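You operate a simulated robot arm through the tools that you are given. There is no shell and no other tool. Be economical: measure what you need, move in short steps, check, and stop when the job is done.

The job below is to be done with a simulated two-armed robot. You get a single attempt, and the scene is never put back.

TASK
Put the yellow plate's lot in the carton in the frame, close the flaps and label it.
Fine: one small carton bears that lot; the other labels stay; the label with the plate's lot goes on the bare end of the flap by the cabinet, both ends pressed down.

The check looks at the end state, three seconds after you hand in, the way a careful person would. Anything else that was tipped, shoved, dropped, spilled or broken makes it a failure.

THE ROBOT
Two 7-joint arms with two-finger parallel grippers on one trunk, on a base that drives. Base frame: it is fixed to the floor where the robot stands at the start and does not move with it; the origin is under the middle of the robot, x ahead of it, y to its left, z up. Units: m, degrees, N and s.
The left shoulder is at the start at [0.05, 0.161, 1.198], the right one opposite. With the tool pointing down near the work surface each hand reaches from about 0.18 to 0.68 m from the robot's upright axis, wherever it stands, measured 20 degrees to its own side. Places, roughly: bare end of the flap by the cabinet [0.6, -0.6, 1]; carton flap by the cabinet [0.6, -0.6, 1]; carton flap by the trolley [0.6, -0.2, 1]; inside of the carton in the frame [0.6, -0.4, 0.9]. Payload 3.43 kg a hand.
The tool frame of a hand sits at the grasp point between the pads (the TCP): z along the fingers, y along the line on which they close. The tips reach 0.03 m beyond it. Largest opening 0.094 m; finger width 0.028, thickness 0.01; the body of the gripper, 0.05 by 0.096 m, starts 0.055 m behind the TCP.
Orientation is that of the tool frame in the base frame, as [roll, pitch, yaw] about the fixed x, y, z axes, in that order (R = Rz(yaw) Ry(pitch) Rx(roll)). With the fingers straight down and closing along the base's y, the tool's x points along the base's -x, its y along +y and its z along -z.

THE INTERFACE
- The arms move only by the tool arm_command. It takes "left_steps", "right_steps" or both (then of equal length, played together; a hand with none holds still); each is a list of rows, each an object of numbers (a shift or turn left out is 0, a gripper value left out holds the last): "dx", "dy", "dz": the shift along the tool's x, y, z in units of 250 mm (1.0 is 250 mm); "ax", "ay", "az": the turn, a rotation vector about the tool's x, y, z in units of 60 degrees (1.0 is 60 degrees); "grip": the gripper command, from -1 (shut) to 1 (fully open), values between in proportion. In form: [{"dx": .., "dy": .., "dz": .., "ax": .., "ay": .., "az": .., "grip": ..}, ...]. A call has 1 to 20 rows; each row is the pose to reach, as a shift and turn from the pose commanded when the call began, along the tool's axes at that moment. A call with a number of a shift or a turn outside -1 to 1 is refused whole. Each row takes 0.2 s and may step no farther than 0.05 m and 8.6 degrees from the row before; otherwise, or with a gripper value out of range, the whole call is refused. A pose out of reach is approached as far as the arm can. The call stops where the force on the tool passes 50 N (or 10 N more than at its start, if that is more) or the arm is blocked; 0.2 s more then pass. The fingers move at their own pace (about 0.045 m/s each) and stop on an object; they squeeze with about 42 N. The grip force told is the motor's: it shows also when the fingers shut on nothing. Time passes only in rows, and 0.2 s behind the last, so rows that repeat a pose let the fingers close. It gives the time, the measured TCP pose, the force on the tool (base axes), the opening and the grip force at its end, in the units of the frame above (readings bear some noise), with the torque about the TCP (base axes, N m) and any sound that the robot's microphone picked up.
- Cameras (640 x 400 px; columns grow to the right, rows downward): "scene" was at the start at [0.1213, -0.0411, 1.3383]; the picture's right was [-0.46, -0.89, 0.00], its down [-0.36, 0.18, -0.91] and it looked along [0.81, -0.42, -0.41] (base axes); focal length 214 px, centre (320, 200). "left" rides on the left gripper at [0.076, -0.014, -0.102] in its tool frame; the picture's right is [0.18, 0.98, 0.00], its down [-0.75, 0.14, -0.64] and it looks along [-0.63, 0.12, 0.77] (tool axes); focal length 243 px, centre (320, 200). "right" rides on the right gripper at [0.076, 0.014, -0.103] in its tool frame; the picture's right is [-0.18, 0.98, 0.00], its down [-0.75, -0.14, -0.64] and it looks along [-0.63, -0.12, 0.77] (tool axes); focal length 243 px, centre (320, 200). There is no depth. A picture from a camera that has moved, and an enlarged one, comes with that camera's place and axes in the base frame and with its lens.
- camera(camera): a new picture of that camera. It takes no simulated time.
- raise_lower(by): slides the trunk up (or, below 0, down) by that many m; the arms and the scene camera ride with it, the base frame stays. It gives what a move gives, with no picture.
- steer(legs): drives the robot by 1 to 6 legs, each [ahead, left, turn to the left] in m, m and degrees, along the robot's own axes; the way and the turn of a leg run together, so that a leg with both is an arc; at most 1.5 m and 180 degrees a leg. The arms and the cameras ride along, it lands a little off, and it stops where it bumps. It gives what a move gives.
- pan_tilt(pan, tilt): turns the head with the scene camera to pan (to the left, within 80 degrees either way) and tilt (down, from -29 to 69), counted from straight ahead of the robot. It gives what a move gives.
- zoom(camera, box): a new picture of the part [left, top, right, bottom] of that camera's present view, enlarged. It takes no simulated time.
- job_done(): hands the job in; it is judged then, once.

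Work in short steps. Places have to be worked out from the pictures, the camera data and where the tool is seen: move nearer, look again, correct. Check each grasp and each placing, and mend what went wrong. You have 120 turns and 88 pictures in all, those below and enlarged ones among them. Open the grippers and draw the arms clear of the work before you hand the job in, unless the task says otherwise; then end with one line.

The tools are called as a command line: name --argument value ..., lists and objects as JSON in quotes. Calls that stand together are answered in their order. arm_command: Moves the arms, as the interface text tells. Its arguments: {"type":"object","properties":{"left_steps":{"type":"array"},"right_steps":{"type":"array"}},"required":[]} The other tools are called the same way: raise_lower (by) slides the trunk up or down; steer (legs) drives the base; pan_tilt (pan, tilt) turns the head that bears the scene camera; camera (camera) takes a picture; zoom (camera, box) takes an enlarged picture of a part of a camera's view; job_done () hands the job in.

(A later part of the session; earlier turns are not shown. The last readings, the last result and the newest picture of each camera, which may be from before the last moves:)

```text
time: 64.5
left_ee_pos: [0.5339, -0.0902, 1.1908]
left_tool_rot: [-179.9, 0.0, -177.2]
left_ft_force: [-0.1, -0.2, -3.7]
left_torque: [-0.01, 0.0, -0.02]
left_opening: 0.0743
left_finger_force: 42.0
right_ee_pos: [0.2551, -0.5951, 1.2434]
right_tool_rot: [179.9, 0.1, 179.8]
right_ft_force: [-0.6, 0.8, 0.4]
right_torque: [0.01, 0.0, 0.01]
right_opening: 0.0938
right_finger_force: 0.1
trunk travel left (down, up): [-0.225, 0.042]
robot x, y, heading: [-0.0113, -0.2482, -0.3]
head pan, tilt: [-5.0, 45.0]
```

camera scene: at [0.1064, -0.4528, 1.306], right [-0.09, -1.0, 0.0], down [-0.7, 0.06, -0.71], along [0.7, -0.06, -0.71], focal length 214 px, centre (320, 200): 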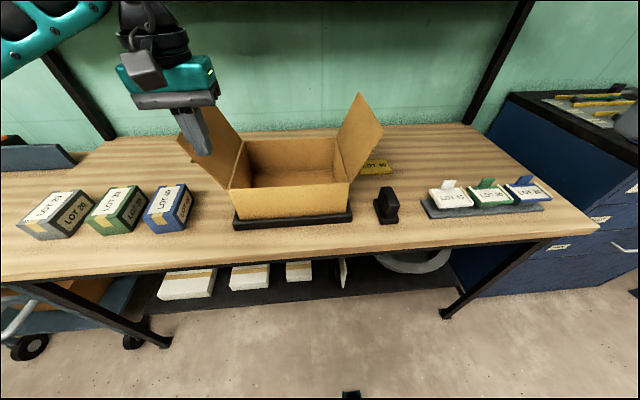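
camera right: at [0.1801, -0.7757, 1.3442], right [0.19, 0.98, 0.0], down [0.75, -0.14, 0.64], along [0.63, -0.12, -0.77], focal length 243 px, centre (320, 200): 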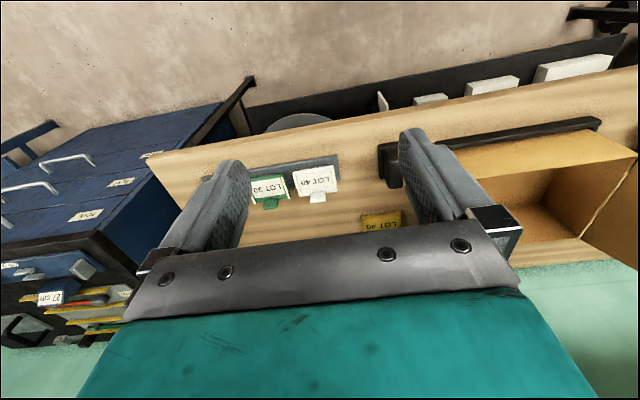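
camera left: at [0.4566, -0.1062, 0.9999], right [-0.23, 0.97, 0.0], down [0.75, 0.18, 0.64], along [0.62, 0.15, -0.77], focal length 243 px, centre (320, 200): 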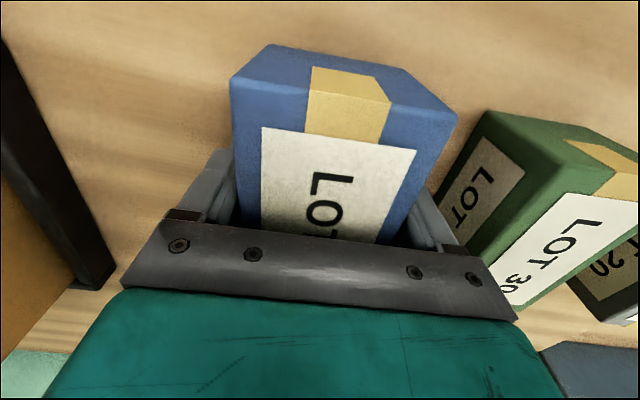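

Now drive right 0.30 m with the carton held above flap height.

steer --legs '[[0, -0.15, 0], [0, -0.15, 0]]'

camera --camera "scene"

camera --camera "left"

```text
time: 66.8
left_ee_pos: [0.5335, -0.3895, 1.1906]
left_tool_rot: [180.0, 0.0, -177.4]
left_ft_force: [0.3, 0.5, -3.4]
left_torque: [0.0, 0.01, 0.03]
left_opening: 0.0742
left_finger_force: 42.2
right_ee_pos: [0.2519, -0.8936, 1.2417]
right_tool_rot: [179.9, 0.1, 179.5]
right_ft_force: [-0.6, -0.7, -0.5]
right_torque: [0.02, -0.01, -0.01]
right_opening: 0.0939
right_finger_force: 0.0
trunk travel left (down, up): [-0.225, 0.042]
robot x, y, heading: [-0.0097, -0.5441, -0.8]
head pan, tilt: [-5.0, 45.0]
```

```text
55 pictures are left
camera scene: at [0.1053, -0.5554, 1.3059], right [-0.1, -1.0, 0.0], down [-0.7, 0.07, -0.71], along [0.7, -0.07, -0.71], focal length 214 px, centre (320, 200)
```

scene: 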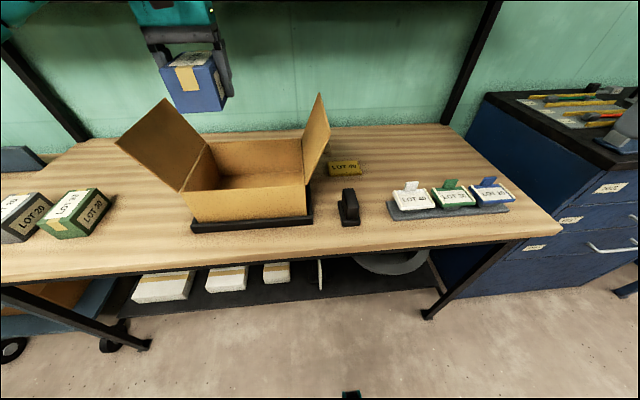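

```text
54 pictures are left
camera left: at [0.4562, -0.4067, 1.2934], right [-0.23, 0.97, 0.0], down [0.75, 0.18, 0.64], along [0.63, 0.15, -0.77], focal length 243 px, centre (320, 200)
```

left: 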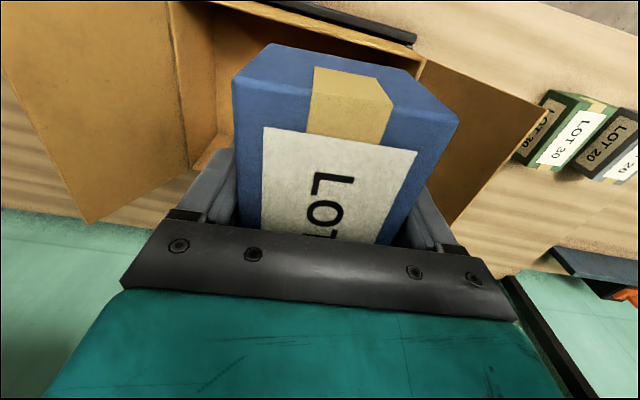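

Carton center ≈(0.612,−0.417). Move over it and descend partway.

arm_command --left_steps '[{"dx": -0.08, "dy": -0.03, "grip": -1}, {"dx": -0.16, "dy": -0.06, "grip": -1}, {"dx": -0.24, "dy": -0.09, "grip": -1}, {"dx": -0.309, "dy": -0.116, "grip": -1}, {"dx": -0.309, "dy": -0.116, "dz": 0.08, "grip": -1}, {"dx": -0.309, "dy": -0.116, "dz": 0.16, "grip": -1}, {"dx": -0.309, "dy": -0.116, "dz": 0.25, "grip": -1}, {"dx": -0.309, "dy": -0.116, "dz": 0.34, "grip": -1}, {"dx": -0.309, "dy": -0.116, "dz": 0.43, "grip": -1}, {"dx": -0.309, "dy": -0.116, "dz": 0.52, "grip": -1}, {"dx": -0.309, "dy": -0.116, "dz": 0.6, "grip": -1}]'

camera --camera "left"

camera --camera "scene"

```text
time: 69.2
left_ee_pos: [0.6257, -0.4197, 1.0612]
left_tool_rot: [-179.9, -0.1, -177.4]
left_ft_force: [0.6, 0.2, -3.1]
left_torque: [0.0, 0.04, -0.01]
left_opening: 0.074
left_finger_force: 42.2
left hand out of reach, approached as far as the arm can: row 4, 5, 7, 8, 9, 10, 11
right_ee_pos: [0.2525, -0.894, 1.2429]
right_tool_rot: [-180.0, 0.0, 179.5]
right_ft_force: [-0.6, 0.2, 0.3]
right_torque: [-0.04, 0.0, -0.01]
right_opening: 0.0941
right_finger_force: 0.0
trunk travel left (down, up): [-0.225, 0.042]
robot x, y, heading: [-0.0152, -0.5451, -0.6]
head pan, tilt: [-5.0, 45.0]
```

```text
53 pictures are left
camera left: at [0.5485, -0.4356, 1.1636], right [-0.23, 0.97, 0.0], down [0.75, 0.18, 0.64], along [0.62, 0.15, -0.77], focal length 243 px, centre (320, 200)
```

left: 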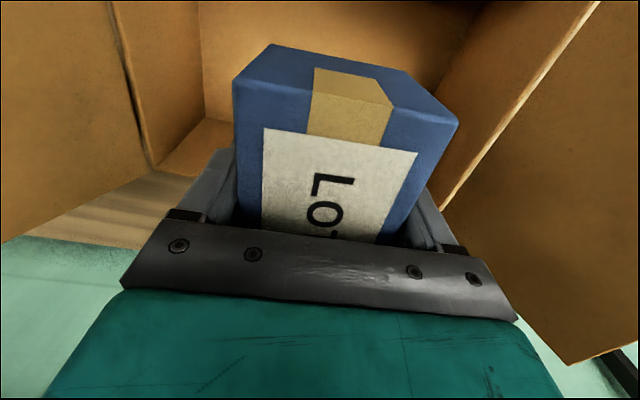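

```text
52 pictures are left
camera scene: at [0.1052, -0.5546, 1.306], right [-0.1, -1.0, 0.0], down [-0.7, 0.07, -0.71], along [0.7, -0.07, -0.71], focal length 214 px, centre (320, 200)
```

scene: 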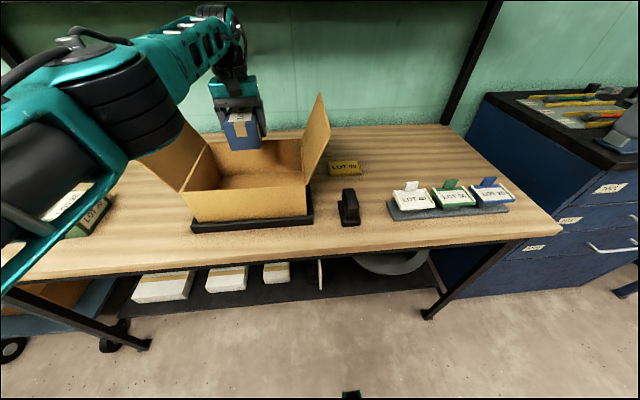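

Slightly at reach limit at this height. I'll pull back 14 mm in x and go on lowering in a smaller step.

arm_command --left_steps '[{"dx": 0.03, "dz": 0.04, "grip": -1}, {"dx": 0.056, "dz": 0.1, "grip": -1}, {"dx": 0.056, "dz": 0.17, "grip": -1}, {"dx": 0.056, "dz": 0.24, "grip": -1}, {"dx": 0.056, "dz": 0.31, "grip": -1}]'

```text
time: 70.4
left_ee_pos: [0.6104, -0.4121, 0.9836]
left_tool_rot: [-179.3, -0.1, -177.1]
left_ft_force: [-2.5, -7.6, -3.1]
left_torque: [0.45, -0.16, -0.06]
left_opening: 0.074
left_finger_force: 41.8
left hand out of reach, approached as far as the arm can: row 1, 2, 3, 4
right_ee_pos: [0.252, -0.8858, 1.2457]
right_tool_rot: [-179.6, -0.1, 179.6]
right_ft_force: [0.0, 2.1, 0.8]
right_torque: [-0.15, 0.02, -0.01]
right_opening: 0.0941
right_finger_force: 0.2
trunk travel left (down, up): [-0.225, 0.042]
robot x, y, heading: [-0.0152, -0.5437, -0.6]
head pan, tilt: [-5.0, 45.0]
```

A sideways load appears and even the right hand shifted, so the left arm may be touching something. Look.

camera --camera "scene"

camera --camera "left"

camera --camera "right"

```text
51 pictures are left
camera scene: at [0.1069, -0.5476, 1.3058], right [-0.09, -1.0, 0.01], down [-0.71, 0.06, -0.71], along [0.7, -0.07, -0.71], focal length 214 px, centre (320, 200)
```

scene: 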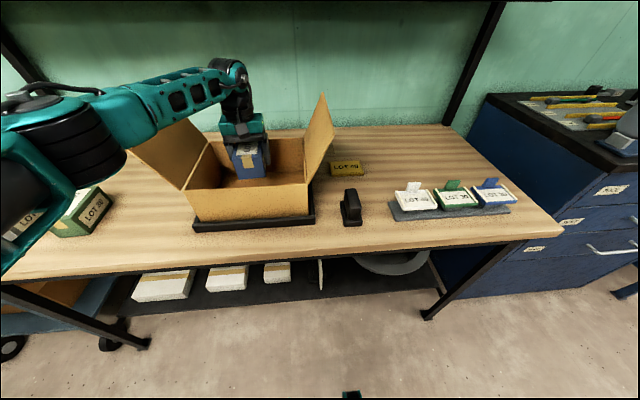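

```text
50 pictures are left
camera left: at [0.5333, -0.4281, 1.0856], right [-0.23, 0.97, -0.01], down [0.75, 0.19, 0.64], along [0.62, 0.14, -0.77], focal length 243 px, centre (320, 200)
```

left: 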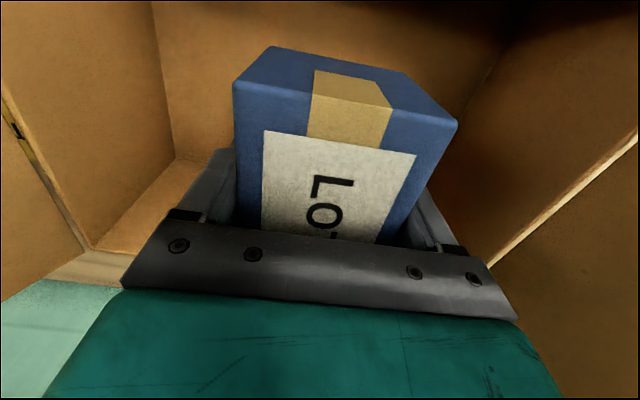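

```text
49 pictures are left
camera right: at [0.1785, -0.8704, 1.3463], right [0.19, 0.98, -0.01], down [0.75, -0.14, 0.64], along [0.63, -0.13, -0.77], focal length 243 px, centre (320, 200)
```

right: 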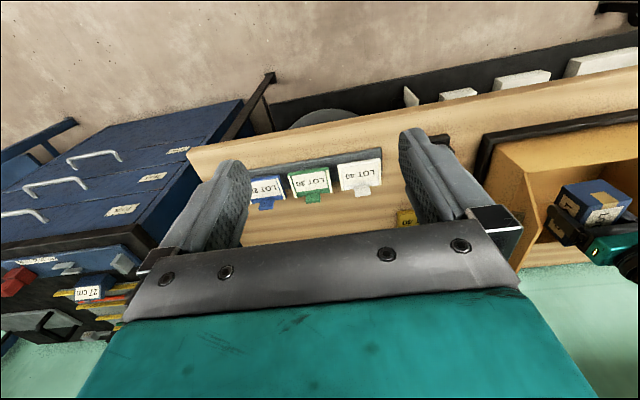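

The body seems to lean slightly—perhaps transient after the elbow swung. Do a hold and re-read.

arm_command --left_steps '[{"dz": 0, "grip": -1}, {"dz": 0, "grip": -1}, {"dz": 0, "grip": -1}]'

pan_tilt --pan 15 --tilt 50

camera --camera "scene"

```text
time: 71.2
left_ee_pos: [0.6082, -0.4153, 0.9856]
left_tool_rot: [-179.8, 0.0, -177.4]
left_ft_force: [0.8, -0.6, -2.3]
left_torque: [-0.01, 0.02, 0.04]
left_opening: 0.0742
left_finger_force: 42.2
right_ee_pos: [0.2516, -0.8937, 1.2428]
right_tool_rot: [179.9, 0.0, 179.6]
right_ft_force: [-0.4, 0.1, 0.6]
right_torque: [0.0, 0.03, -0.02]
right_opening: 0.0938
right_finger_force: 0.1
trunk travel left (down, up): [-0.225, 0.042]
robot x, y, heading: [-0.0143, -0.545, -0.6]
head pan, tilt: [-5.0, 45.0]
```

```text
time: 72.0
left_ee_pos: [0.6073, -0.4155, 0.9846]
left_tool_rot: [-179.9, -0.1, -177.4]
left_ft_force: [0.3, 1.0, -2.0]
left_torque: [0.03, 0.0, -0.01]
left_opening: 0.074
left_finger_force: 41.7
right_ee_pos: [0.2521, -0.8927, 1.2431]
right_tool_rot: [-180.0, 0.0, 179.5]
right_ft_force: [0.6, -0.5, -0.1]
right_torque: [-0.01, -0.03, -0.01]
right_opening: 0.0938
right_finger_force: 0.2
trunk travel left (down, up): [-0.225, 0.042]
robot x, y, heading: [-0.0175, -0.5485, -0.6]
head pan, tilt: [15.0, 50.0]
```

```text
48 pictures are left
camera scene: at [0.099, -0.5276, 1.299], right [0.25, -0.97, 0.0], down [-0.74, -0.19, -0.64], along [0.62, 0.16, -0.77], focal length 214 px, centre (320, 200)
```

scene: 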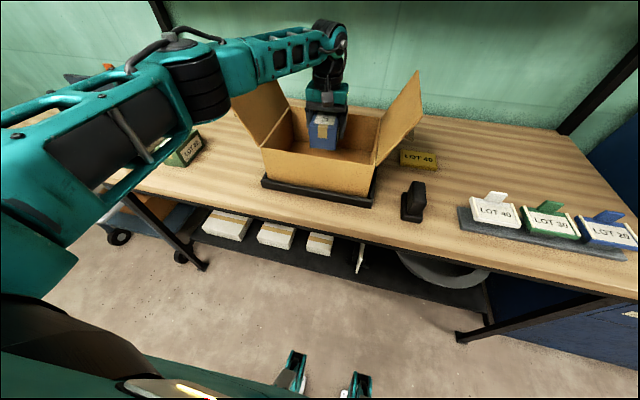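

It was just sway; loads are normal now. Lower gently to the carton floor.

arm_command --left_steps '[{"dz": 0.05, "grip": -1}, {"dz": 0.1, "grip": -1}, {"dz": 0.15, "grip": -1}, {"dz": 0.2, "grip": -1}, {"dz": 0.25, "grip": -1}, {"dz": 0.29, "grip": -1}, {"dz": 0.31, "grip": -1}, {"dz": 0.33, "grip": -1}]'

```text
time: 73.8
left_ee_pos: [0.609, -0.417, 0.902]
left_tool_rot: [-179.9, 0.0, -177.4]
left_ft_force: [0.0, -0.3, -2.6]
left_torque: [0.02, 0.07, 0.01]
left_opening: 0.0741
left_finger_force: 42.5
right_ee_pos: [0.2522, -0.8936, 1.2434]
right_tool_rot: [-180.0, 0.0, 179.6]
right_ft_force: [-0.7, 0.1, -0.4]
right_torque: [0.06, -0.02, -0.03]
right_opening: 0.094
right_finger_force: 0.1
trunk travel left (down, up): [-0.225, 0.042]
robot x, y, heading: [-0.0137, -0.5486, -0.3]
head pan, tilt: [15.0, 50.0]
```

Not on the floor yet (still 2.6 N hanging). Creep down further.

arm_command --left_steps '[{"dz": 0.012, "grip": -1}, {"dz": 0.024, "grip": -1}, {"dz": 0.036, "grip": -1}, {"dz": 0.036, "grip": -1}]'

```text
time: 74.8
left_ee_pos: [0.6102, -0.4176, 0.8922]
left_tool_rot: [-179.9, 0.0, -177.4]
left_ft_force: [-0.3, 0.7, -1.2]
left_torque: [0.08, -0.1, 0.05]
left_opening: 0.0742
left_finger_force: 42.0
right_ee_pos: [0.2513, -0.894, 1.2421]
right_tool_rot: [-180.0, 0.0, 179.5]
right_ft_force: [-0.1, 0.0, -0.2]
right_torque: [0.0, 0.02, -0.02]
right_opening: 0.0939
right_finger_force: 0.1
trunk travel left (down, up): [-0.225, 0.042]
robot x, y, heading: [-0.0141, -0.5525, -0.4]
head pan, tilt: [15.0, 50.0]
```

Contact is starting; 2 mm more, then release and rise slowly.

arm_command --left_steps '[{"dz": 0.01, "grip": -1}, {"dz": 0.01, "grip": 0.2}, {"dz": 0.01, "grip": 0.85}, {"dz": 0.01, "grip": 0.85}, {"dz": -0.02, "grip": 0.85}, {"dz": -0.1, "grip": 0.85}, {"dz": -0.2, "grip": 0.85}, {"dz": -0.35, "grip": 0.85}, {"dz": -0.5, "grip": 0.85}, {"dz": -0.65, "grip": 0.85}, {"dz": -0.8, "grip": 0.85}, {"dz": -0.98, "grip": 0.85}]'

camera --camera "left"

```text
time: 77.4
left_ee_pos: [0.609, -0.4179, 1.14]
left_tool_rot: [-179.9, -0.1, -177.5]
left_ft_force: [0.0, -0.2, 1.0]
left_torque: [-0.02, 0.02, -0.02]
left_opening: 0.087
left_finger_force: 0.0
right_ee_pos: [0.2504, -0.894, 1.2435]
right_tool_rot: [179.9, 0.0, 179.5]
right_ft_force: [-0.4, 0.0, 0.0]
right_torque: [0.01, 0.04, -0.02]
right_opening: 0.0939
right_finger_force: 0.0
trunk travel left (down, up): [-0.225, 0.042]
robot x, y, heading: [-0.0174, -0.5489, -0.4]
head pan, tilt: [15.0, 50.0]
```

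```text
47 pictures are left
camera left: at [0.5324, -0.4357, 1.2422], right [-0.23, 0.97, 0.0], down [0.75, 0.18, 0.64], along [0.63, 0.14, -0.77], focal length 243 px, centre (320, 200)
```

left: 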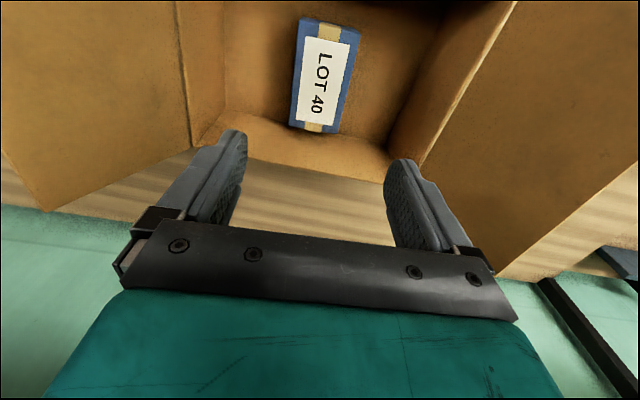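

The carton stands well inside. Retract the left hand and inspect the flaps.

arm_command --left_steps '[{"dz": -0.1, "dx": 0.1}, {"dz": -0.2, "dx": 0.2}, {"dz": -0.25, "dx": 0.38}, {"dz": -0.25, "dx": 0.56}, {"dz": -0.25, "dx": 0.74}, {"dz": -0.25, "dx": 0.9, "dy": 0.1}, {"dz": -0.25, "dx": 1.0, "dy": 0.25}]'

zoom --camera "scene" --box '[200, 40, 520, 240]'

```text
time: 79.0
left_ee_pos: [0.3536, -0.3657, 1.2017]
left_tool_rot: [-179.9, 0.0, -177.4]
left_ft_force: [0.4, 0.7, -0.5]
left_torque: [-0.05, -0.01, 0.01]
left_opening: 0.0867
left_finger_force: 0.0
right_ee_pos: [0.2511, -0.8941, 1.2429]
right_tool_rot: [-180.0, 0.0, 179.5]
right_ft_force: [0.5, 0.1, 0.4]
right_torque: [0.0, -0.01, 0.01]
right_opening: 0.0942
right_finger_force: 0.0
trunk travel left (down, up): [-0.225, 0.042]
robot x, y, heading: [-0.0145, -0.5466, -0.8]
head pan, tilt: [15.0, 50.0]
```

```text
2.00 times, centred on (360, 140) of scene
camera zoom: at [0.0982, -0.5268, 1.2991], right [0.25, -0.97, 0.0], down [-0.74, -0.19, -0.64], along [0.62, 0.16, -0.77], focal length 429 px, centre (240, 320)
```

zoom: 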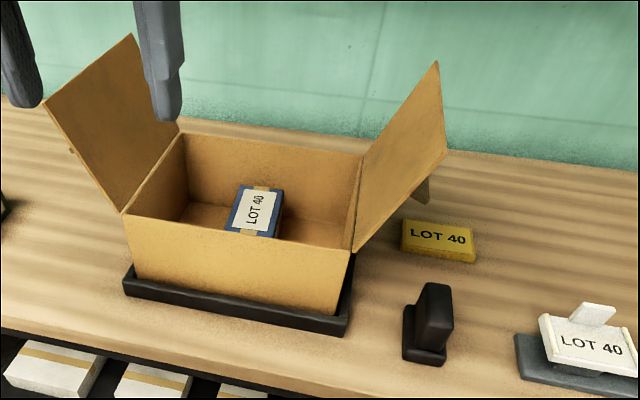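

Each flap has a tab on its outer face. I'll yaw the right hand left and lower it so its camera sees the outer face of the cabinet-side flap.

arm_command --right_steps '[{"az": -0.14, "dz": 0.08}, {"az": -0.28, "dz": 0.16}, {"az": -0.42, "dz": 0.24}, {"az": -0.56, "dz": 0.32}, {"az": -0.7, "dz": 0.4}, {"az": -0.84, "dz": 0.48}, {"az": -0.98, "dz": 0.56}, {"az": -1.0, "dz": 0.56}]'

camera --camera "right"

```text
time: 80.8
left_ee_pos: [0.355, -0.3672, 1.2001]
left_tool_rot: [-179.9, 0.0, -177.3]
left_ft_force: [1.1, 0.9, -0.1]
left_torque: [0.01, 0.0, 0.04]
left_opening: 0.0869
left_finger_force: 0.0
right_ee_pos: [0.229, -0.8153, 1.1095]
right_tool_rot: [-179.8, 0.0, -120.5]
right_ft_force: [0.5, 0.5, 0.3]
right_torque: [-0.03, -0.03, 0.02]
right_opening: 0.094
right_finger_force: 0.0
right hand out of reach, approached as far as the arm can: row 5, 6, 7, 8
trunk travel left (down, up): [-0.225, 0.042]
robot x, y, heading: [-0.0202, -0.5477, -0.4]
head pan, tilt: [15.0, 50.0]
```

```text
45 pictures are left
camera right: at [0.1787, -0.8712, 1.2118], right [-0.75, 0.66, 0.0], down [0.5, 0.58, 0.64], along [0.42, 0.48, -0.77], focal length 243 px, centre (320, 200)
```

right: 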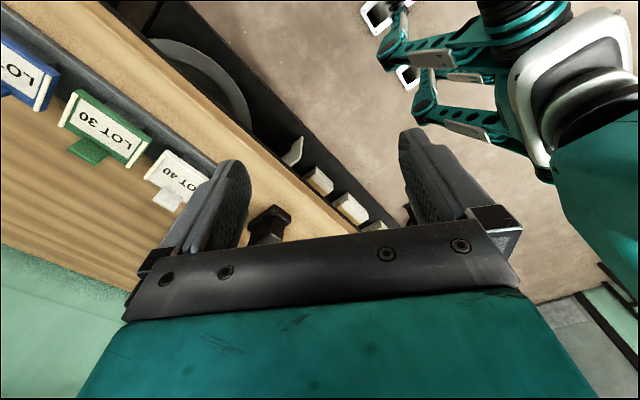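

That view isn't useful. I'll yaw back and drive 0.10 m closer (there's room) for better reach before closing the flaps.

arm_command --right_steps '[{"az": 0.14}, {"az": 0.28}, {"az": 0.42}, {"az": 0.56}, {"az": 0.7}, {"az": 0.84}, {"az": 0.98}, {"az": 1.0}]'

steer --legs '[[0.1, 0, 0.4]]'

```text
time: 82.6
left_ee_pos: [0.3542, -0.3677, 1.2006]
left_tool_rot: [-179.9, 0.1, -177.3]
left_ft_force: [0.0, 0.1, -0.1]
left_torque: [0.01, -0.04, 0.02]
left_opening: 0.0869
left_finger_force: 0.1
right_ee_pos: [0.2302, -0.8183, 1.1122]
right_tool_rot: [-179.9, 0.0, 179.4]
right_ft_force: [0.6, -1.4, -0.4]
right_torque: [-0.03, -0.02, -0.02]
right_opening: 0.0941
right_finger_force: 0.1
trunk travel left (down, up): [-0.225, 0.042]
robot x, y, heading: [-0.0136, -0.5455, -0.5]
head pan, tilt: [15.0, 50.0]
```

```text
time: 83.8
left_ee_pos: [0.4532, -0.3651, 1.2014]
left_tool_rot: [-179.9, 0.0, -177.0]
left_ft_force: [0.6, -0.2, -0.6]
left_torque: [-0.03, 0.0, -0.03]
left_opening: 0.0872
left_finger_force: 0.1
right_ee_pos: [0.3298, -0.8165, 1.1126]
right_tool_rot: [-180.0, 0.0, 180.0]
right_ft_force: [-0.1, 0.0, -1.0]
right_torque: [0.03, 0.02, 0.01]
right_opening: 0.0938
right_finger_force: 0.1
trunk travel left (down, up): [-0.225, 0.042]
robot x, y, heading: [0.0843, -0.548, -0.3]
head pan, tilt: [15.0, 50.0]
```

Bring the closed right fingers beside the cabinet-side flap (outside), around (0.58,−0.72,1.09).

arm_command --right_steps '[{"dx": -0.17, "grip": -1}, {"dx": -0.35, "grip": -1}, {"dx": -0.53, "dy": 0.05, "grip": -1}, {"dx": -0.7, "dy": 0.1, "grip": -1}, {"dx": -0.87, "dy": 0.17, "grip": -1}, {"dx": -1.0, "dy": 0.27, "dz": 0.05, "grip": -1}, {"dx": -1.0, "dy": 0.38, "dz": 0.08, "grip": -1}]'

pan_tilt --pan -10 --tilt 45

camera --camera "scene"

camera --camera "right"

```text
time: 85.4
left_ee_pos: [0.4513, -0.3641, 1.2004]
left_tool_rot: [-179.9, 0.0, -177.1]
left_ft_force: [0.5, 0.4, 0.2]
left_torque: [-0.02, 0.03, 0.02]
left_opening: 0.087
left_finger_force: 0.0
right_ee_pos: [0.5788, -0.7224, 1.0943]
right_tool_rot: [180.0, 0.1, 179.9]
right_ft_force: [0.3, 0.4, -0.6]
right_torque: [-0.02, -0.03, 0.03]
right_opening: 0.0
right_finger_force: 32.7
trunk travel left (down, up): [-0.225, 0.042]
robot x, y, heading: [0.0841, -0.5465, -0.1]
head pan, tilt: [15.0, 50.0]
```

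```text
time: 86.3
left_ee_pos: [0.45, -0.3651, 1.202]
left_tool_rot: [-179.9, 0.0, -177.0]
left_ft_force: [0.5, 0.0, -0.4]
left_torque: [0.03, 0.0, 0.05]
left_opening: 0.087
left_finger_force: 0.0
right_ee_pos: [0.5796, -0.7243, 1.0929]
right_tool_rot: [-179.9, -0.1, 179.9]
right_ft_force: [-0.6, -0.2, -0.4]
right_torque: [0.0, 0.01, -0.01]
right_opening: 0.0001
right_finger_force: 33.1
trunk travel left (down, up): [-0.225, 0.042]
robot x, y, heading: [0.0801, -0.5458, -0.3]
head pan, tilt: [-10.0, 45.0]
```

```text
44 pictures are left
camera scene: at [0.2019, -0.5613, 1.3059], right [-0.18, -0.98, 0.0], down [-0.7, 0.12, -0.71], along [0.7, -0.12, -0.71], focal length 214 px, centre (320, 200)
```

scene: 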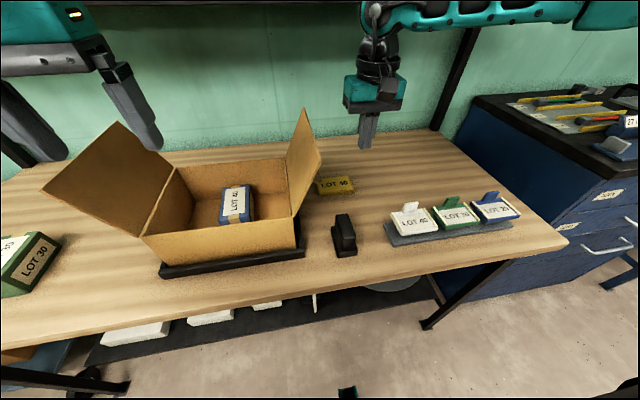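

```text
43 pictures are left
camera right: at [0.5049, -0.7083, 1.1945], right [0.19, 0.98, 0.0], down [0.75, -0.14, 0.64], along [0.63, -0.12, -0.77], focal length 243 px, centre (320, 200)
```

right: 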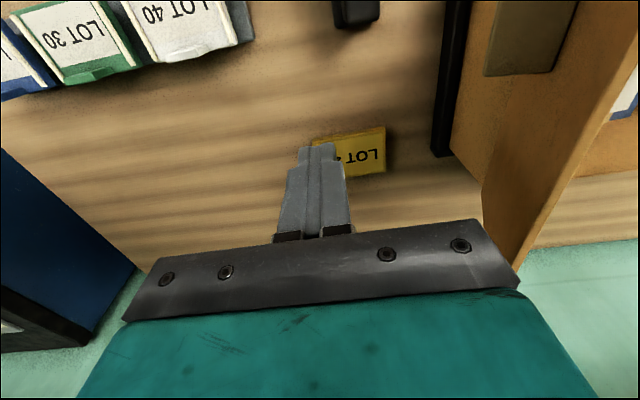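

The outer face of the flap is visible at upper right, with a plate on it. Zoom.

zoom --camera "right" --box '[400, 0, 640, 150]'

```text
2.67 times, centred on (520, 75) of right
camera zoom: at [0.5049, -0.7083, 1.1945], right [0.19, 0.98, 0.0], down [0.75, -0.14, 0.64], along [0.63, -0.12, -0.77], focal length 647 px, centre (-213, 533)
```

zoom: 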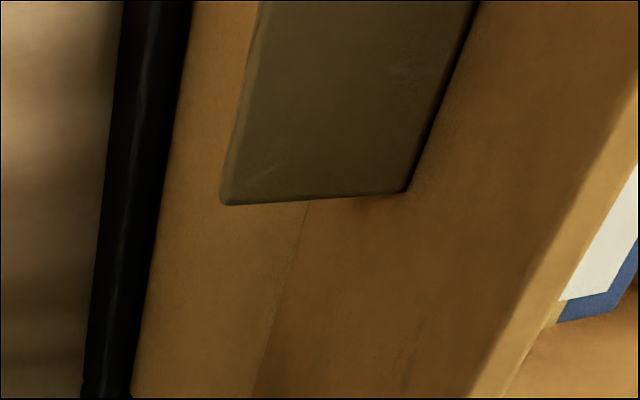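

The block on the flap's outer face occupies its front (to x≈0.56); the bare end is at the rear. Push the flap inward with closed fingers at x≈0.62.

arm_command --right_steps '[{"dx": -0.16, "dz": 0.07}, {"dx": -0.16, "dy": 0.15, "dz": 0.07}, {"dx": -0.16, "dy": 0.3, "dz": 0.07}, {"dx": -0.16, "dy": 0.4, "dz": 0.07}, {"dx": -0.16, "dy": 0.5, "dz": 0.07}, {"dx": -0.16, "dy": 0.6, "dz": 0.07}, {"dx": -0.16, "dy": 0.7, "dz": 0.07}, {"dx": -0.16, "dy": 0.8, "dz": 0.07}, {"dx": -0.16, "dy": 0.9, "dz": 0.09}, {"dx": -0.16, "dy": 0.98, "dz": 0.12}]'

camera --camera "scene"

```text
time: 88.5
left_ee_pos: [0.4508, -0.3642, 1.201]
left_tool_rot: [-179.8, 0.0, -177.0]
left_ft_force: [-0.3, 0.7, 0.1]
left_torque: [0.03, 0.02, 0.03]
left_opening: 0.0872
left_finger_force: 0.1
right_ee_pos: [0.5193, -0.6671, 1.0851]
right_tool_rot: [179.9, 0.1, 179.9]
right_ft_force: [0.4, -0.7, 0.5]
right_torque: [0.01, 0.01, 0.0]
right_opening: 0.0
right_finger_force: 33.2
right hand out of reach, approached as far as the arm can: row 1, 2, 3, 4, 5, 6, 7, 8, 9, 10
trunk travel left (down, up): [-0.225, 0.042]
robot x, y, heading: [0.0825, -0.5451, -0.1]
head pan, tilt: [-10.0, 45.0]
```

```text
41 pictures are left
camera scene: at [0.2018, -0.5614, 1.306], right [-0.18, -0.98, 0.0], down [-0.7, 0.12, -0.71], along [0.7, -0.12, -0.71], focal length 214 px, centre (320, 200)
```

scene: 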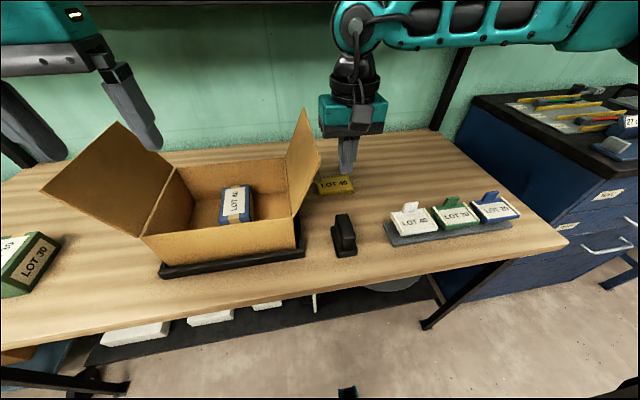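

The arm couldn't reach there from this stance. I'll back the right hand off and shift the base left 0.17 m so the target lies on the right arm's side.

arm_command --right_steps '[{"dy": -0.18, "dz": -0.1}, {"dy": -0.36, "dz": -0.15}, {"dy": -0.54, "dz": -0.15}, {"dy": -0.7, "dz": -0.15}]'

```text
refused: row 1 steps farther than a row can; nothing moved
```

arm_command --right_steps '[{"dy": -0.12}, {"dy": -0.25}, {"dy": -0.42, "dz": -0.05}, {"dy": -0.58, "dz": -0.1}, {"dy": -0.7, "dz": -0.15}]'

```text
time: 89.7
left_ee_pos: [0.4524, -0.3633, 1.2025]
left_tool_rot: [180.0, 0.1, -176.9]
left_ft_force: [-0.7, -0.2, -0.4]
left_torque: [-0.01, -0.04, -0.01]
left_opening: 0.0871
left_finger_force: 0.1
right_ee_pos: [0.5202, -0.8449, 1.1227]
right_tool_rot: [-180.0, 0.0, 179.9]
right_ft_force: [-0.5, -0.1, 0.3]
right_torque: [0.0, 0.0, -0.01]
right_opening: 0.0
right_finger_force: 33.0
trunk travel left (down, up): [-0.225, 0.042]
robot x, y, heading: [0.086, -0.5477, -0.0]
head pan, tilt: [-10.0, 45.0]
```

Commanded pose follows measured. Now shift the base left.

steer --legs '[[0, 0.19, 0]]'

arm_command --right_steps '[{"dx": -0.15, "dy": -0.1}, {"dx": -0.3, "dy": -0.2}, {"dx": -0.4, "dy": -0.2}]'

```text
time: 91.2
left_ee_pos: [0.4514, -0.175, 1.2005]
left_tool_rot: [-179.9, -0.1, -177.0]
left_ft_force: [-1.1, 1.2, 0.1]
left_torque: [-0.05, 0.01, 0.03]
left_opening: 0.0871
left_finger_force: 0.1
right_ee_pos: [0.5218, -0.6567, 1.1218]
right_tool_rot: [179.9, 0.0, 179.9]
right_ft_force: [-0.3, 0.8, -0.1]
right_torque: [-0.01, 0.05, -0.01]
right_opening: 0.0
right_finger_force: 33.0
trunk travel left (down, up): [-0.225, 0.042]
robot x, y, heading: [0.0799, -0.3581, -0.1]
head pan, tilt: [-10.0, 45.0]
```

```text
time: 92.0
left_ee_pos: [0.4523, -0.1762, 1.2008]
left_tool_rot: [-179.9, -0.1, -177.1]
left_ft_force: [-0.1, -0.1, 0.1]
left_torque: [0.02, 0.03, 0.0]
left_opening: 0.0869
left_finger_force: 0.0
right_ee_pos: [0.622, -0.7067, 1.122]
right_tool_rot: [180.0, 0.0, -180.0]
right_ft_force: [-0.1, 0.3, 0.0]
right_torque: [0.02, 0.0, -0.01]
right_opening: 0.0
right_finger_force: 32.7
trunk travel left (down, up): [-0.225, 0.042]
robot x, y, heading: [0.087, -0.3587, -0.1]
head pan, tilt: [-10.0, 45.0]
```

Reachable now. Lower slightly and push the flap inward (+y).

arm_command --right_steps '[{"dz": 0.18}, {"dy": 0.15, "dz": 0.18}, {"dy": 0.25, "dz": 0.18}, {"dy": 0.35, "dz": 0.18}, {"dy": 0.45, "dz": 0.18}, {"dy": 0.55, "dz": 0.18}, {"dy": 0.65, "dz": 0.18}, {"dy": 0.75, "dz": 0.18}, {"dy": 0.85, "dz": 0.2}, {"dy": 0.93, "dz": 0.25}]'

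camera --camera "scene"

```text
time: 94.2
left_ee_pos: [0.4515, -0.176, 1.2009]
left_tool_rot: [-179.8, 0.1, -177.0]
left_ft_force: [0.3, 1.1, -0.5]
left_torque: [-0.01, 0.02, 0.02]
left_opening: 0.0869
left_finger_force: 0.1
right_ee_pos: [0.5774, -0.5229, 1.0685]
right_tool_rot: [179.9, 0.1, 179.9]
right_ft_force: [-0.6, 0.5, 0.7]
right_torque: [0.01, 0.03, 0.02]
right_opening: 0.0
right_finger_force: 33.6
right hand out of reach, approached as far as the arm can: row 7, 8, 9, 10
trunk travel left (down, up): [-0.225, 0.042]
robot x, y, heading: [0.0819, -0.3608, 0.0]
head pan, tilt: [-10.0, 45.0]
```

```text
40 pictures are left
camera scene: at [0.2021, -0.3733, 1.306], right [-0.17, -0.98, 0.0], down [-0.7, 0.12, -0.71], along [0.7, -0.12, -0.71], focal length 214 px, centre (320, 200)
```

scene: 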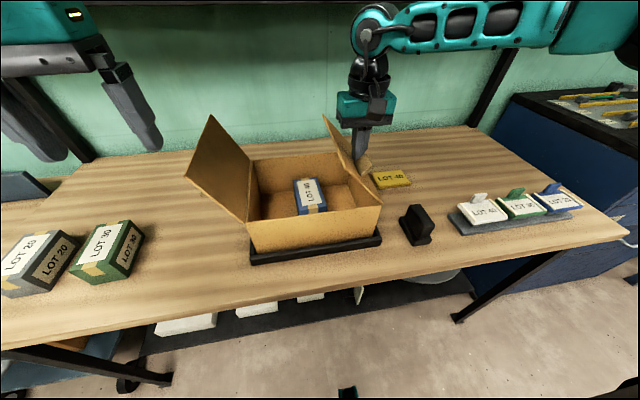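

The flap now leans inward. I'll withdraw the hand a bit, shift the base left again, and continue pushing down.

arm_command --right_steps '[{"dy": -0.15}, {"dy": -0.3}, {"dy": -0.45}, {"dy": -0.6}, {"dy": -0.75}]'

steer --legs '[[0, 0.16, 0]]'

camera --camera "right"

```text
time: 95.4
left_ee_pos: [0.4514, -0.1783, 1.2013]
left_tool_rot: [-179.9, 0.1, -177.0]
left_ft_force: [0.3, 0.0, 0.6]
left_torque: [0.0, 0.01, 0.0]
left_opening: 0.0871
left_finger_force: 0.0
right_ee_pos: [0.5763, -0.7128, 1.0659]
right_tool_rot: [179.9, 0.0, 180.0]
right_ft_force: [0.1, -0.2, 0.2]
right_torque: [0.01, -0.04, -0.02]
right_opening: 0.0
right_finger_force: 32.9
trunk travel left (down, up): [-0.225, 0.042]
robot x, y, heading: [0.0851, -0.3601, 0.0]
head pan, tilt: [-10.0, 45.0]
```

```text
time: 96.8
left_ee_pos: [0.4515, -0.0173, 1.2009]
left_tool_rot: [-179.9, 0.0, -176.9]
left_ft_force: [-0.4, 0.4, 0.4]
left_torque: [-0.04, 0.01, 0.01]
left_opening: 0.0869
left_finger_force: 0.0
right_ee_pos: [0.5756, -0.5532, 1.0674]
right_tool_rot: [-180.0, 0.0, 180.0]
right_ft_force: [-0.7, 0.3, -0.3]
right_torque: [-0.01, -0.05, 0.01]
right_opening: 0.0001
right_finger_force: 33.3
trunk travel left (down, up): [-0.225, 0.042]
robot x, y, heading: [0.0844, -0.2024, -0.0]
head pan, tilt: [-10.0, 45.0]
```

```text
39 pictures are left
camera right: at [0.5019, -0.5377, 1.1681], right [0.19, 0.98, 0.0], down [0.75, -0.14, 0.64], along [0.63, -0.12, -0.77], focal length 243 px, centre (320, 200)
```

right: 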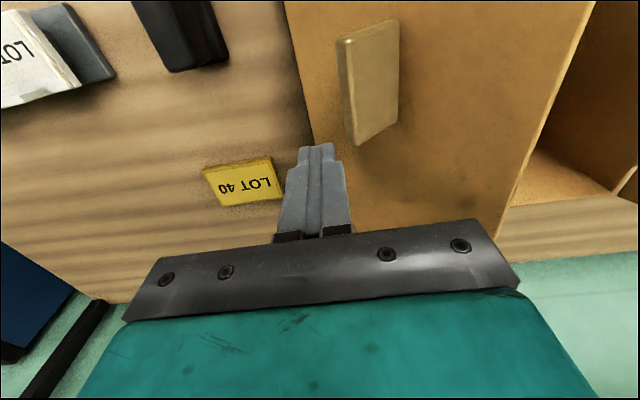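

The flap holds its angle. Shift back past the block (x≈0.625) and push on and downward.

arm_command --right_steps '[{"dx": -0.1}, {"dx": -0.2}, {"dx": -0.2, "dy": 0.1}, {"dx": -0.2, "dy": 0.2, "dz": 0.0}, {"dx": -0.2, "dy": 0.3, "dz": 0.02}, {"dx": -0.2, "dy": 0.37, "dz": 0.06}, {"dx": -0.2, "dy": 0.41, "dz": 0.11}, {"dx": -0.2, "dy": 0.43, "dz": 0.16}, {"dx": -0.2, "dy": 0.43, "dz": 0.21}, {"dx": -0.2, "dy": 0.43, "dz": 0.25}]'

camera --camera "scene"

```text
time: 99.0
left_ee_pos: [0.4506, -0.0157, 1.2031]
left_tool_rot: [-179.8, 0.2, -176.9]
left_ft_force: [0.3, -0.4, 0.8]
left_torque: [0.0, 0.0, 0.02]
left_opening: 0.0869
left_finger_force: 0.1
right_ee_pos: [0.6257, -0.4455, 1.0133]
right_tool_rot: [179.8, 1.3, 179.9]
right_ft_force: [7.7, -2.8, 39.6]
right_torque: [-0.16, 0.27, 0.3]
right_opening: 0.0001
right_finger_force: 33.3
right hand out of reach, approached as far as the arm can: row 10
trunk travel left (down, up): [-0.225, 0.042]
robot x, y, heading: [0.0818, -0.2009, -0.1]
head pan, tilt: [-10.0, 45.0]
```

```text
38 pictures are left
camera scene: at [0.2001, -0.2132, 1.3071], right [-0.17, -0.98, 0.0], down [-0.69, 0.12, -0.71], along [0.7, -0.12, -0.71], focal length 214 px, centre (320, 200)
```

scene: 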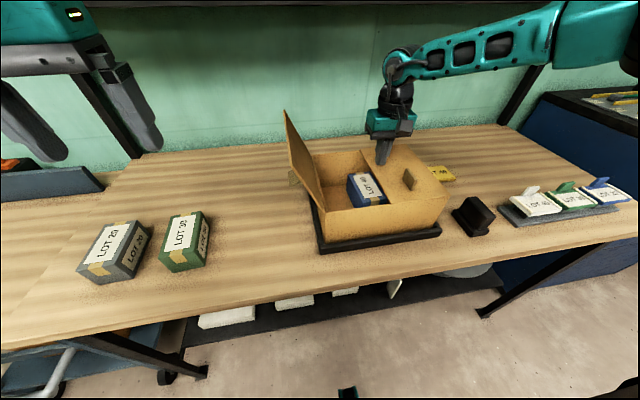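

The cabinet-side flap is down. I raise the right hand and pull it back.

arm_command --right_steps '[{"dz": -0.05}, {"dz": -0.2}, {"dz": -0.4}, {"dz": -0.6, "dx": 0.0}, {"dz": -0.7, "dx": 0.15, "dy": -0.05}, {"dz": -0.75, "dx": 0.3, "dy": -0.15}, {"dz": -0.75, "dx": 0.45, "dy": -0.25}, {"dz": -0.75, "dx": 0.6, "dy": -0.35}, {"dz": -0.75, "dx": 0.75, "dy": -0.45}]' --left_steps '[{"dx": 0, "grip": -1}, {"dy": 0.1, "grip": -1}, {"dy": 0.2, "grip": -1}, {"dy": 0.3, "grip": -1}, {"dy": 0.4, "grip": -1}, {"dy": 0.5, "grip": -1}, {"dy": 0.55, "grip": -1}, {"dy": 0.55, "grip": -1}, {"dy": 0.55, "grip": -1}]'

camera --camera "scene"

```text
time: 101.0
left_ee_pos: [0.4416, 0.1173, 1.2001]
left_tool_rot: [-179.9, 0.1, -177.1]
left_ft_force: [0.7, 0.2, -0.5]
left_torque: [0.01, -0.04, -0.01]
left_opening: 0.0
left_finger_force: 33.1
right_ee_pos: [0.433, -0.5595, 1.1931]
right_tool_rot: [179.9, 0.0, 180.0]
right_ft_force: [0.3, -0.3, 0.5]
right_torque: [0.01, 0.01, -0.02]
right_opening: 0.0
right_finger_force: 32.9
trunk travel left (down, up): [-0.225, 0.042]
robot x, y, heading: [0.0812, -0.2032, -0.1]
head pan, tilt: [-10.0, 45.0]
```

```text
37 pictures are left
camera scene: at [0.2015, -0.2151, 1.3061], right [-0.17, -0.98, 0.0], down [-0.7, 0.12, -0.71], along [0.7, -0.12, -0.71], focal length 214 px, centre (320, 200)
```

scene: 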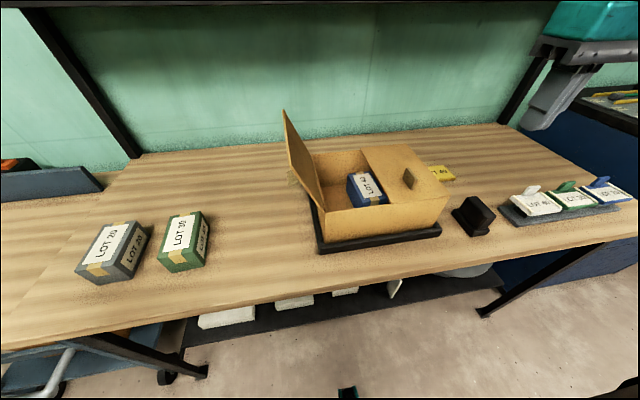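

Flap stays closed. Move base right 0.25 m, then bring the left fingers outside the trolley-side flap.

steer --legs '[[0, -0.24, 0]]'

arm_command --left_steps '[{"dx": -0.17}, {"dx": -0.34}, {"dx": -0.5}, {"dx": -0.68}, {"dx": -0.68, "dz": 0.18}, {"dx": -0.68, "dz": 0.36}, {"dx": -0.68, "dz": 0.5}]'

camera --camera "scene"

camera --camera "left"

```text
time: 102.8
left_ee_pos: [0.4448, -0.121, 1.2006]
left_tool_rot: [-179.9, -0.1, -177.1]
left_ft_force: [-0.4, 1.0, -0.9]
left_torque: [0.05, -0.01, -0.01]
left_opening: 0.0
left_finger_force: 33.2
right_ee_pos: [0.4329, -0.7973, 1.1922]
right_tool_rot: [180.0, 0.0, 179.7]
right_ft_force: [0.7, 0.2, -0.2]
right_torque: [0.01, -0.03, -0.01]
right_opening: 0.0
right_finger_force: 33.0
trunk travel left (down, up): [-0.225, 0.042]
robot x, y, heading: [0.0818, -0.4406, -0.1]
head pan, tilt: [-10.0, 45.0]
```

```text
time: 104.4
left_ee_pos: [0.6133, -0.1108, 1.0752]
left_tool_rot: [-179.9, 0.1, -177.1]
left_ft_force: [-0.4, 0.4, 1.3]
left_torque: [-0.03, 0.02, 0.01]
left_opening: 0.0
left_finger_force: 33.4
right_ee_pos: [0.4328, -0.7966, 1.1926]
right_tool_rot: [-180.0, 0.0, 179.7]
right_ft_force: [-0.8, -0.3, -0.5]
right_torque: [0.01, 0.04, 0.01]
right_opening: 0.0
right_finger_force: 32.3
trunk travel left (down, up): [-0.225, 0.042]
robot x, y, heading: [0.0836, -0.4398, -0.4]
head pan, tilt: [-10.0, 45.0]
```

```text
36 pictures are left
camera scene: at [0.2017, -0.4518, 1.306], right [-0.18, -0.98, 0.0], down [-0.7, 0.13, -0.71], along [0.7, -0.13, -0.71], focal length 214 px, centre (320, 200)
```

scene: 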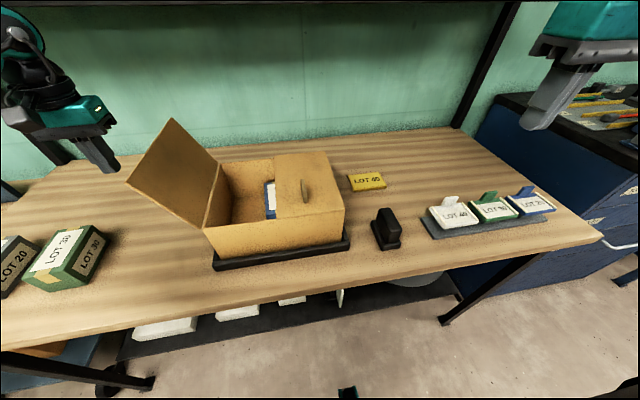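

```text
35 pictures are left
camera left: at [0.537, -0.1269, 1.1759], right [-0.23, 0.97, 0.0], down [0.74, 0.18, 0.64], along [0.63, 0.15, -0.77], focal length 243 px, centre (320, 200)
```

left: 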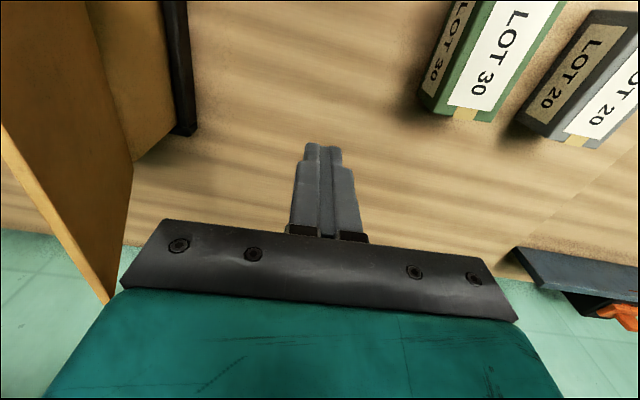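

Push the trolley-side flap inward (−y).

arm_command --left_steps '[{"dy": -0.15}, {"dy": -0.25}, {"dy": -0.35}, {"dy": -0.45}, {"dy": -0.55}, {"dy": -0.62}, {"dy": -0.69}]'

```text
time: 106.0
left_ee_pos: [0.6227, -0.2858, 1.0742]
left_tool_rot: [-179.9, 0.0, -177.2]
left_ft_force: [-0.5, 0.0, 0.0]
left_torque: [-0.01, 0.02, 0.0]
left_opening: 0.0
left_finger_force: 32.9
right_ee_pos: [0.4327, -0.7987, 1.1927]
right_tool_rot: [-180.0, 0.0, 179.7]
right_ft_force: [1.2, -0.2, -0.2]
right_torque: [0.03, 0.03, -0.03]
right_opening: 0.0
right_finger_force: 33.5
trunk travel left (down, up): [-0.225, 0.042]
robot x, y, heading: [0.0797, -0.4407, -0.2]
head pan, tilt: [-10.0, 45.0]
```

Now retreat the hand, shift base right 0.17, and continue pushing down.

arm_command --left_steps '[{"dy": 0.17}, {"dy": 0.34}, {"dy": 0.51}, {"dy": 0.7}]'

steer --legs '[[0, -0.17, 0]]'

camera --camera "left"

```text
time: 107.0
left_ee_pos: [0.6105, -0.1086, 1.0751]
left_tool_rot: [180.0, 0.1, -177.2]
left_ft_force: [-0.9, -0.5, 0.3]
left_torque: [0.04, 0.01, -0.01]
left_opening: 0.0001
left_finger_force: 33.6
right_ee_pos: [0.432, -0.7955, 1.1928]
right_tool_rot: [179.9, 0.0, 179.7]
right_ft_force: [-0.2, 0.2, 0.7]
right_torque: [-0.02, 0.04, 0.0]
right_opening: 0.0
right_finger_force: 33.3
trunk travel left (down, up): [-0.225, 0.042]
robot x, y, heading: [0.0838, -0.4419, -0.5]
head pan, tilt: [-10.0, 45.0]
```

```text
time: 108.5
left_ee_pos: [0.6112, -0.2788, 1.0741]
left_tool_rot: [-179.9, 0.0, -177.2]
left_ft_force: [1.1, 0.4, 0.0]
left_torque: [0.01, -0.01, 0.01]
left_opening: 0.0001
left_finger_force: 33.1
right_ee_pos: [0.4315, -0.9674, 1.192]
right_tool_rot: [180.0, 0.1, 179.7]
right_ft_force: [-1.1, -0.6, -0.2]
right_torque: [0.0, 0.01, -0.02]
right_opening: 0.0
right_finger_force: 32.8
trunk travel left (down, up): [-0.225, 0.042]
robot x, y, heading: [0.0806, -0.609, -0.3]
head pan, tilt: [-10.0, 45.0]
```

```text
34 pictures are left
camera left: at [0.5344, -0.296, 1.1773], right [-0.23, 0.97, 0.0], down [0.75, 0.18, 0.64], along [0.63, 0.15, -0.77], focal length 243 px, centre (320, 200)
```

left: 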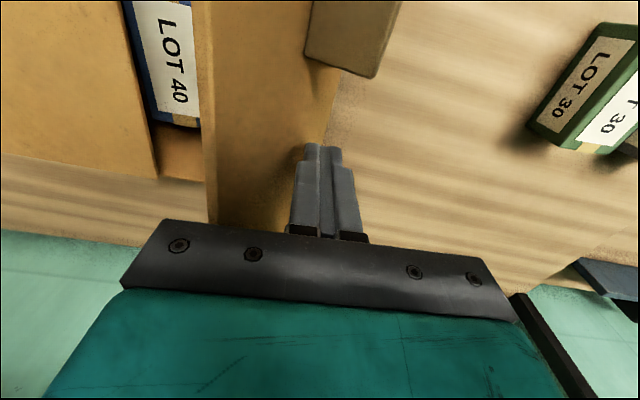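

Mirror the earlier pushing path for this flap.

arm_command --left_steps '[{"dy": -0.1}, {"dy": -0.2}, {"dx": 0.0, "dy": -0.3, "dz": 0.03}, {"dy": -0.37, "dz": 0.08}, {"dy": -0.41, "dz": 0.13}, {"dy": -0.43, "dz": 0.18}, {"dy": -0.43, "dz": 0.22}, {"dy": -0.43, "dz": 0.25}, {"dy": -0.43, "dz": 0.27}]'

camera --camera "scene"

```text
time: 110.5
left_ee_pos: [0.6158, -0.3862, 1.0141]
left_tool_rot: [-179.7, 0.7, -177.1]
left_ft_force: [-0.2, 3.0, 29.4]
left_torque: [0.14, 0.35, -0.13]
left_opening: 0.0001
left_finger_force: 33.0
right_ee_pos: [0.4278, -0.9665, 1.1951]
right_tool_rot: [-180.0, 0.2, 179.7]
right_ft_force: [1.0, 0.2, 0.5]
right_torque: [0.0, 0.02, -0.04]
right_opening: 0.0
right_finger_force: 32.5
trunk travel left (down, up): [-0.225, 0.042]
robot x, y, heading: [0.0837, -0.609, -0.2]
head pan, tilt: [-10.0, 45.0]
```

```text
33 pictures are left
camera scene: at [0.1983, -0.6221, 1.3068], right [-0.18, -0.98, 0.0], down [-0.69, 0.13, -0.71], along [0.7, -0.13, -0.71], focal length 214 px, centre (320, 200)
```

scene: 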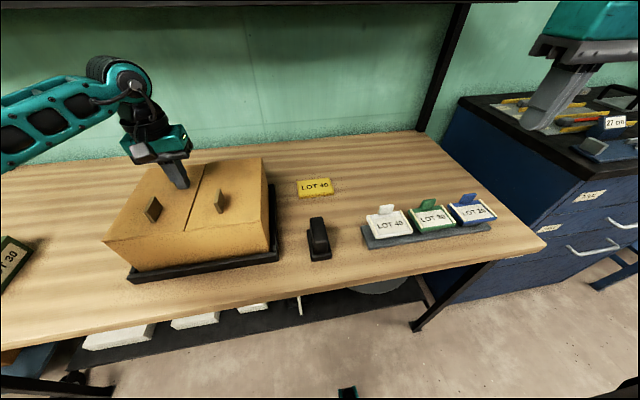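

Both flaps are flat. Retract the left hand, then inspect the closed lid and the label rack.

arm_command --left_steps '[{"dz": -0.05}, {"dz": -0.2}, {"dz": -0.4}, {"dz": -0.58}, {"dz": -0.7, "dx": 0.1}, {"dz": -0.75, "dx": 0.27, "dy": 0.05}, {"dz": -0.75, "dx": 0.44, "dy": 0.1}, {"dz": -0.75, "dx": 0.6, "dy": 0.18}, {"dz": -0.75, "dx": 0.75, "dy": 0.28}, {"dz": -0.75, "dx": 0.85, "dy": 0.4}]'

zoom --camera "scene" --box '[90, 130, 330, 280]'

zoom --camera "scene" --box '[340, 180, 500, 280]'

```text
time: 112.7
left_ee_pos: [0.3969, -0.301, 1.1935]
left_tool_rot: [-179.7, 0.1, -177.3]
left_ft_force: [-0.9, -0.3, 0.4]
left_torque: [-0.03, 0.02, 0.01]
left_opening: 0.0001
left_finger_force: 32.8
right_ee_pos: [0.4305, -0.9664, 1.1931]
right_tool_rot: [-180.0, 0.1, 179.7]
right_ft_force: [0.6, 0.7, 0.0]
right_torque: [-0.02, -0.05, 0.02]
right_opening: 0.0
right_finger_force: 32.6
trunk travel left (down, up): [-0.225, 0.042]
robot x, y, heading: [0.0828, -0.6072, -0.3]
head pan, tilt: [-10.0, 45.0]
```

```text
2.67 times, centred on (210, 205) of scene
camera zoom: at [0.2, -0.6208, 1.3061], right [-0.18, -0.98, 0.0], down [-0.69, 0.13, -0.71], along [0.7, -0.13, -0.71], focal length 572 px, centre (613, 187)
```

zoom: 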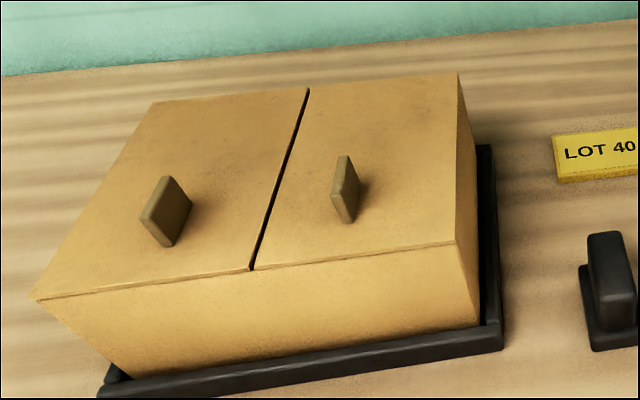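

```text
4.00 times, centred on (420, 230) of scene
camera zoom: at [0.2, -0.6208, 1.3061], right [-0.18, -0.98, 0.0], down [-0.69, 0.13, -0.71], along [0.7, -0.13, -0.71], focal length 858 px, centre (-80, 80)
```

zoom: 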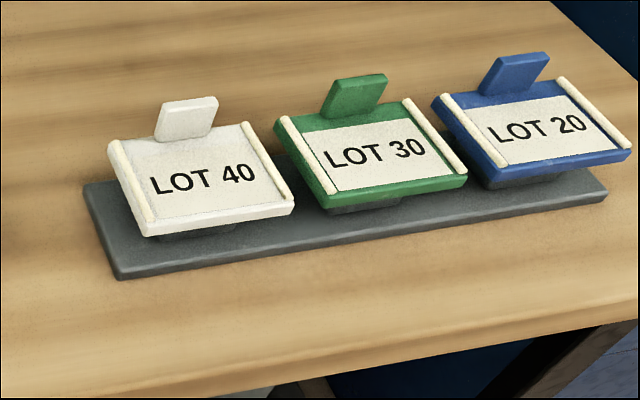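

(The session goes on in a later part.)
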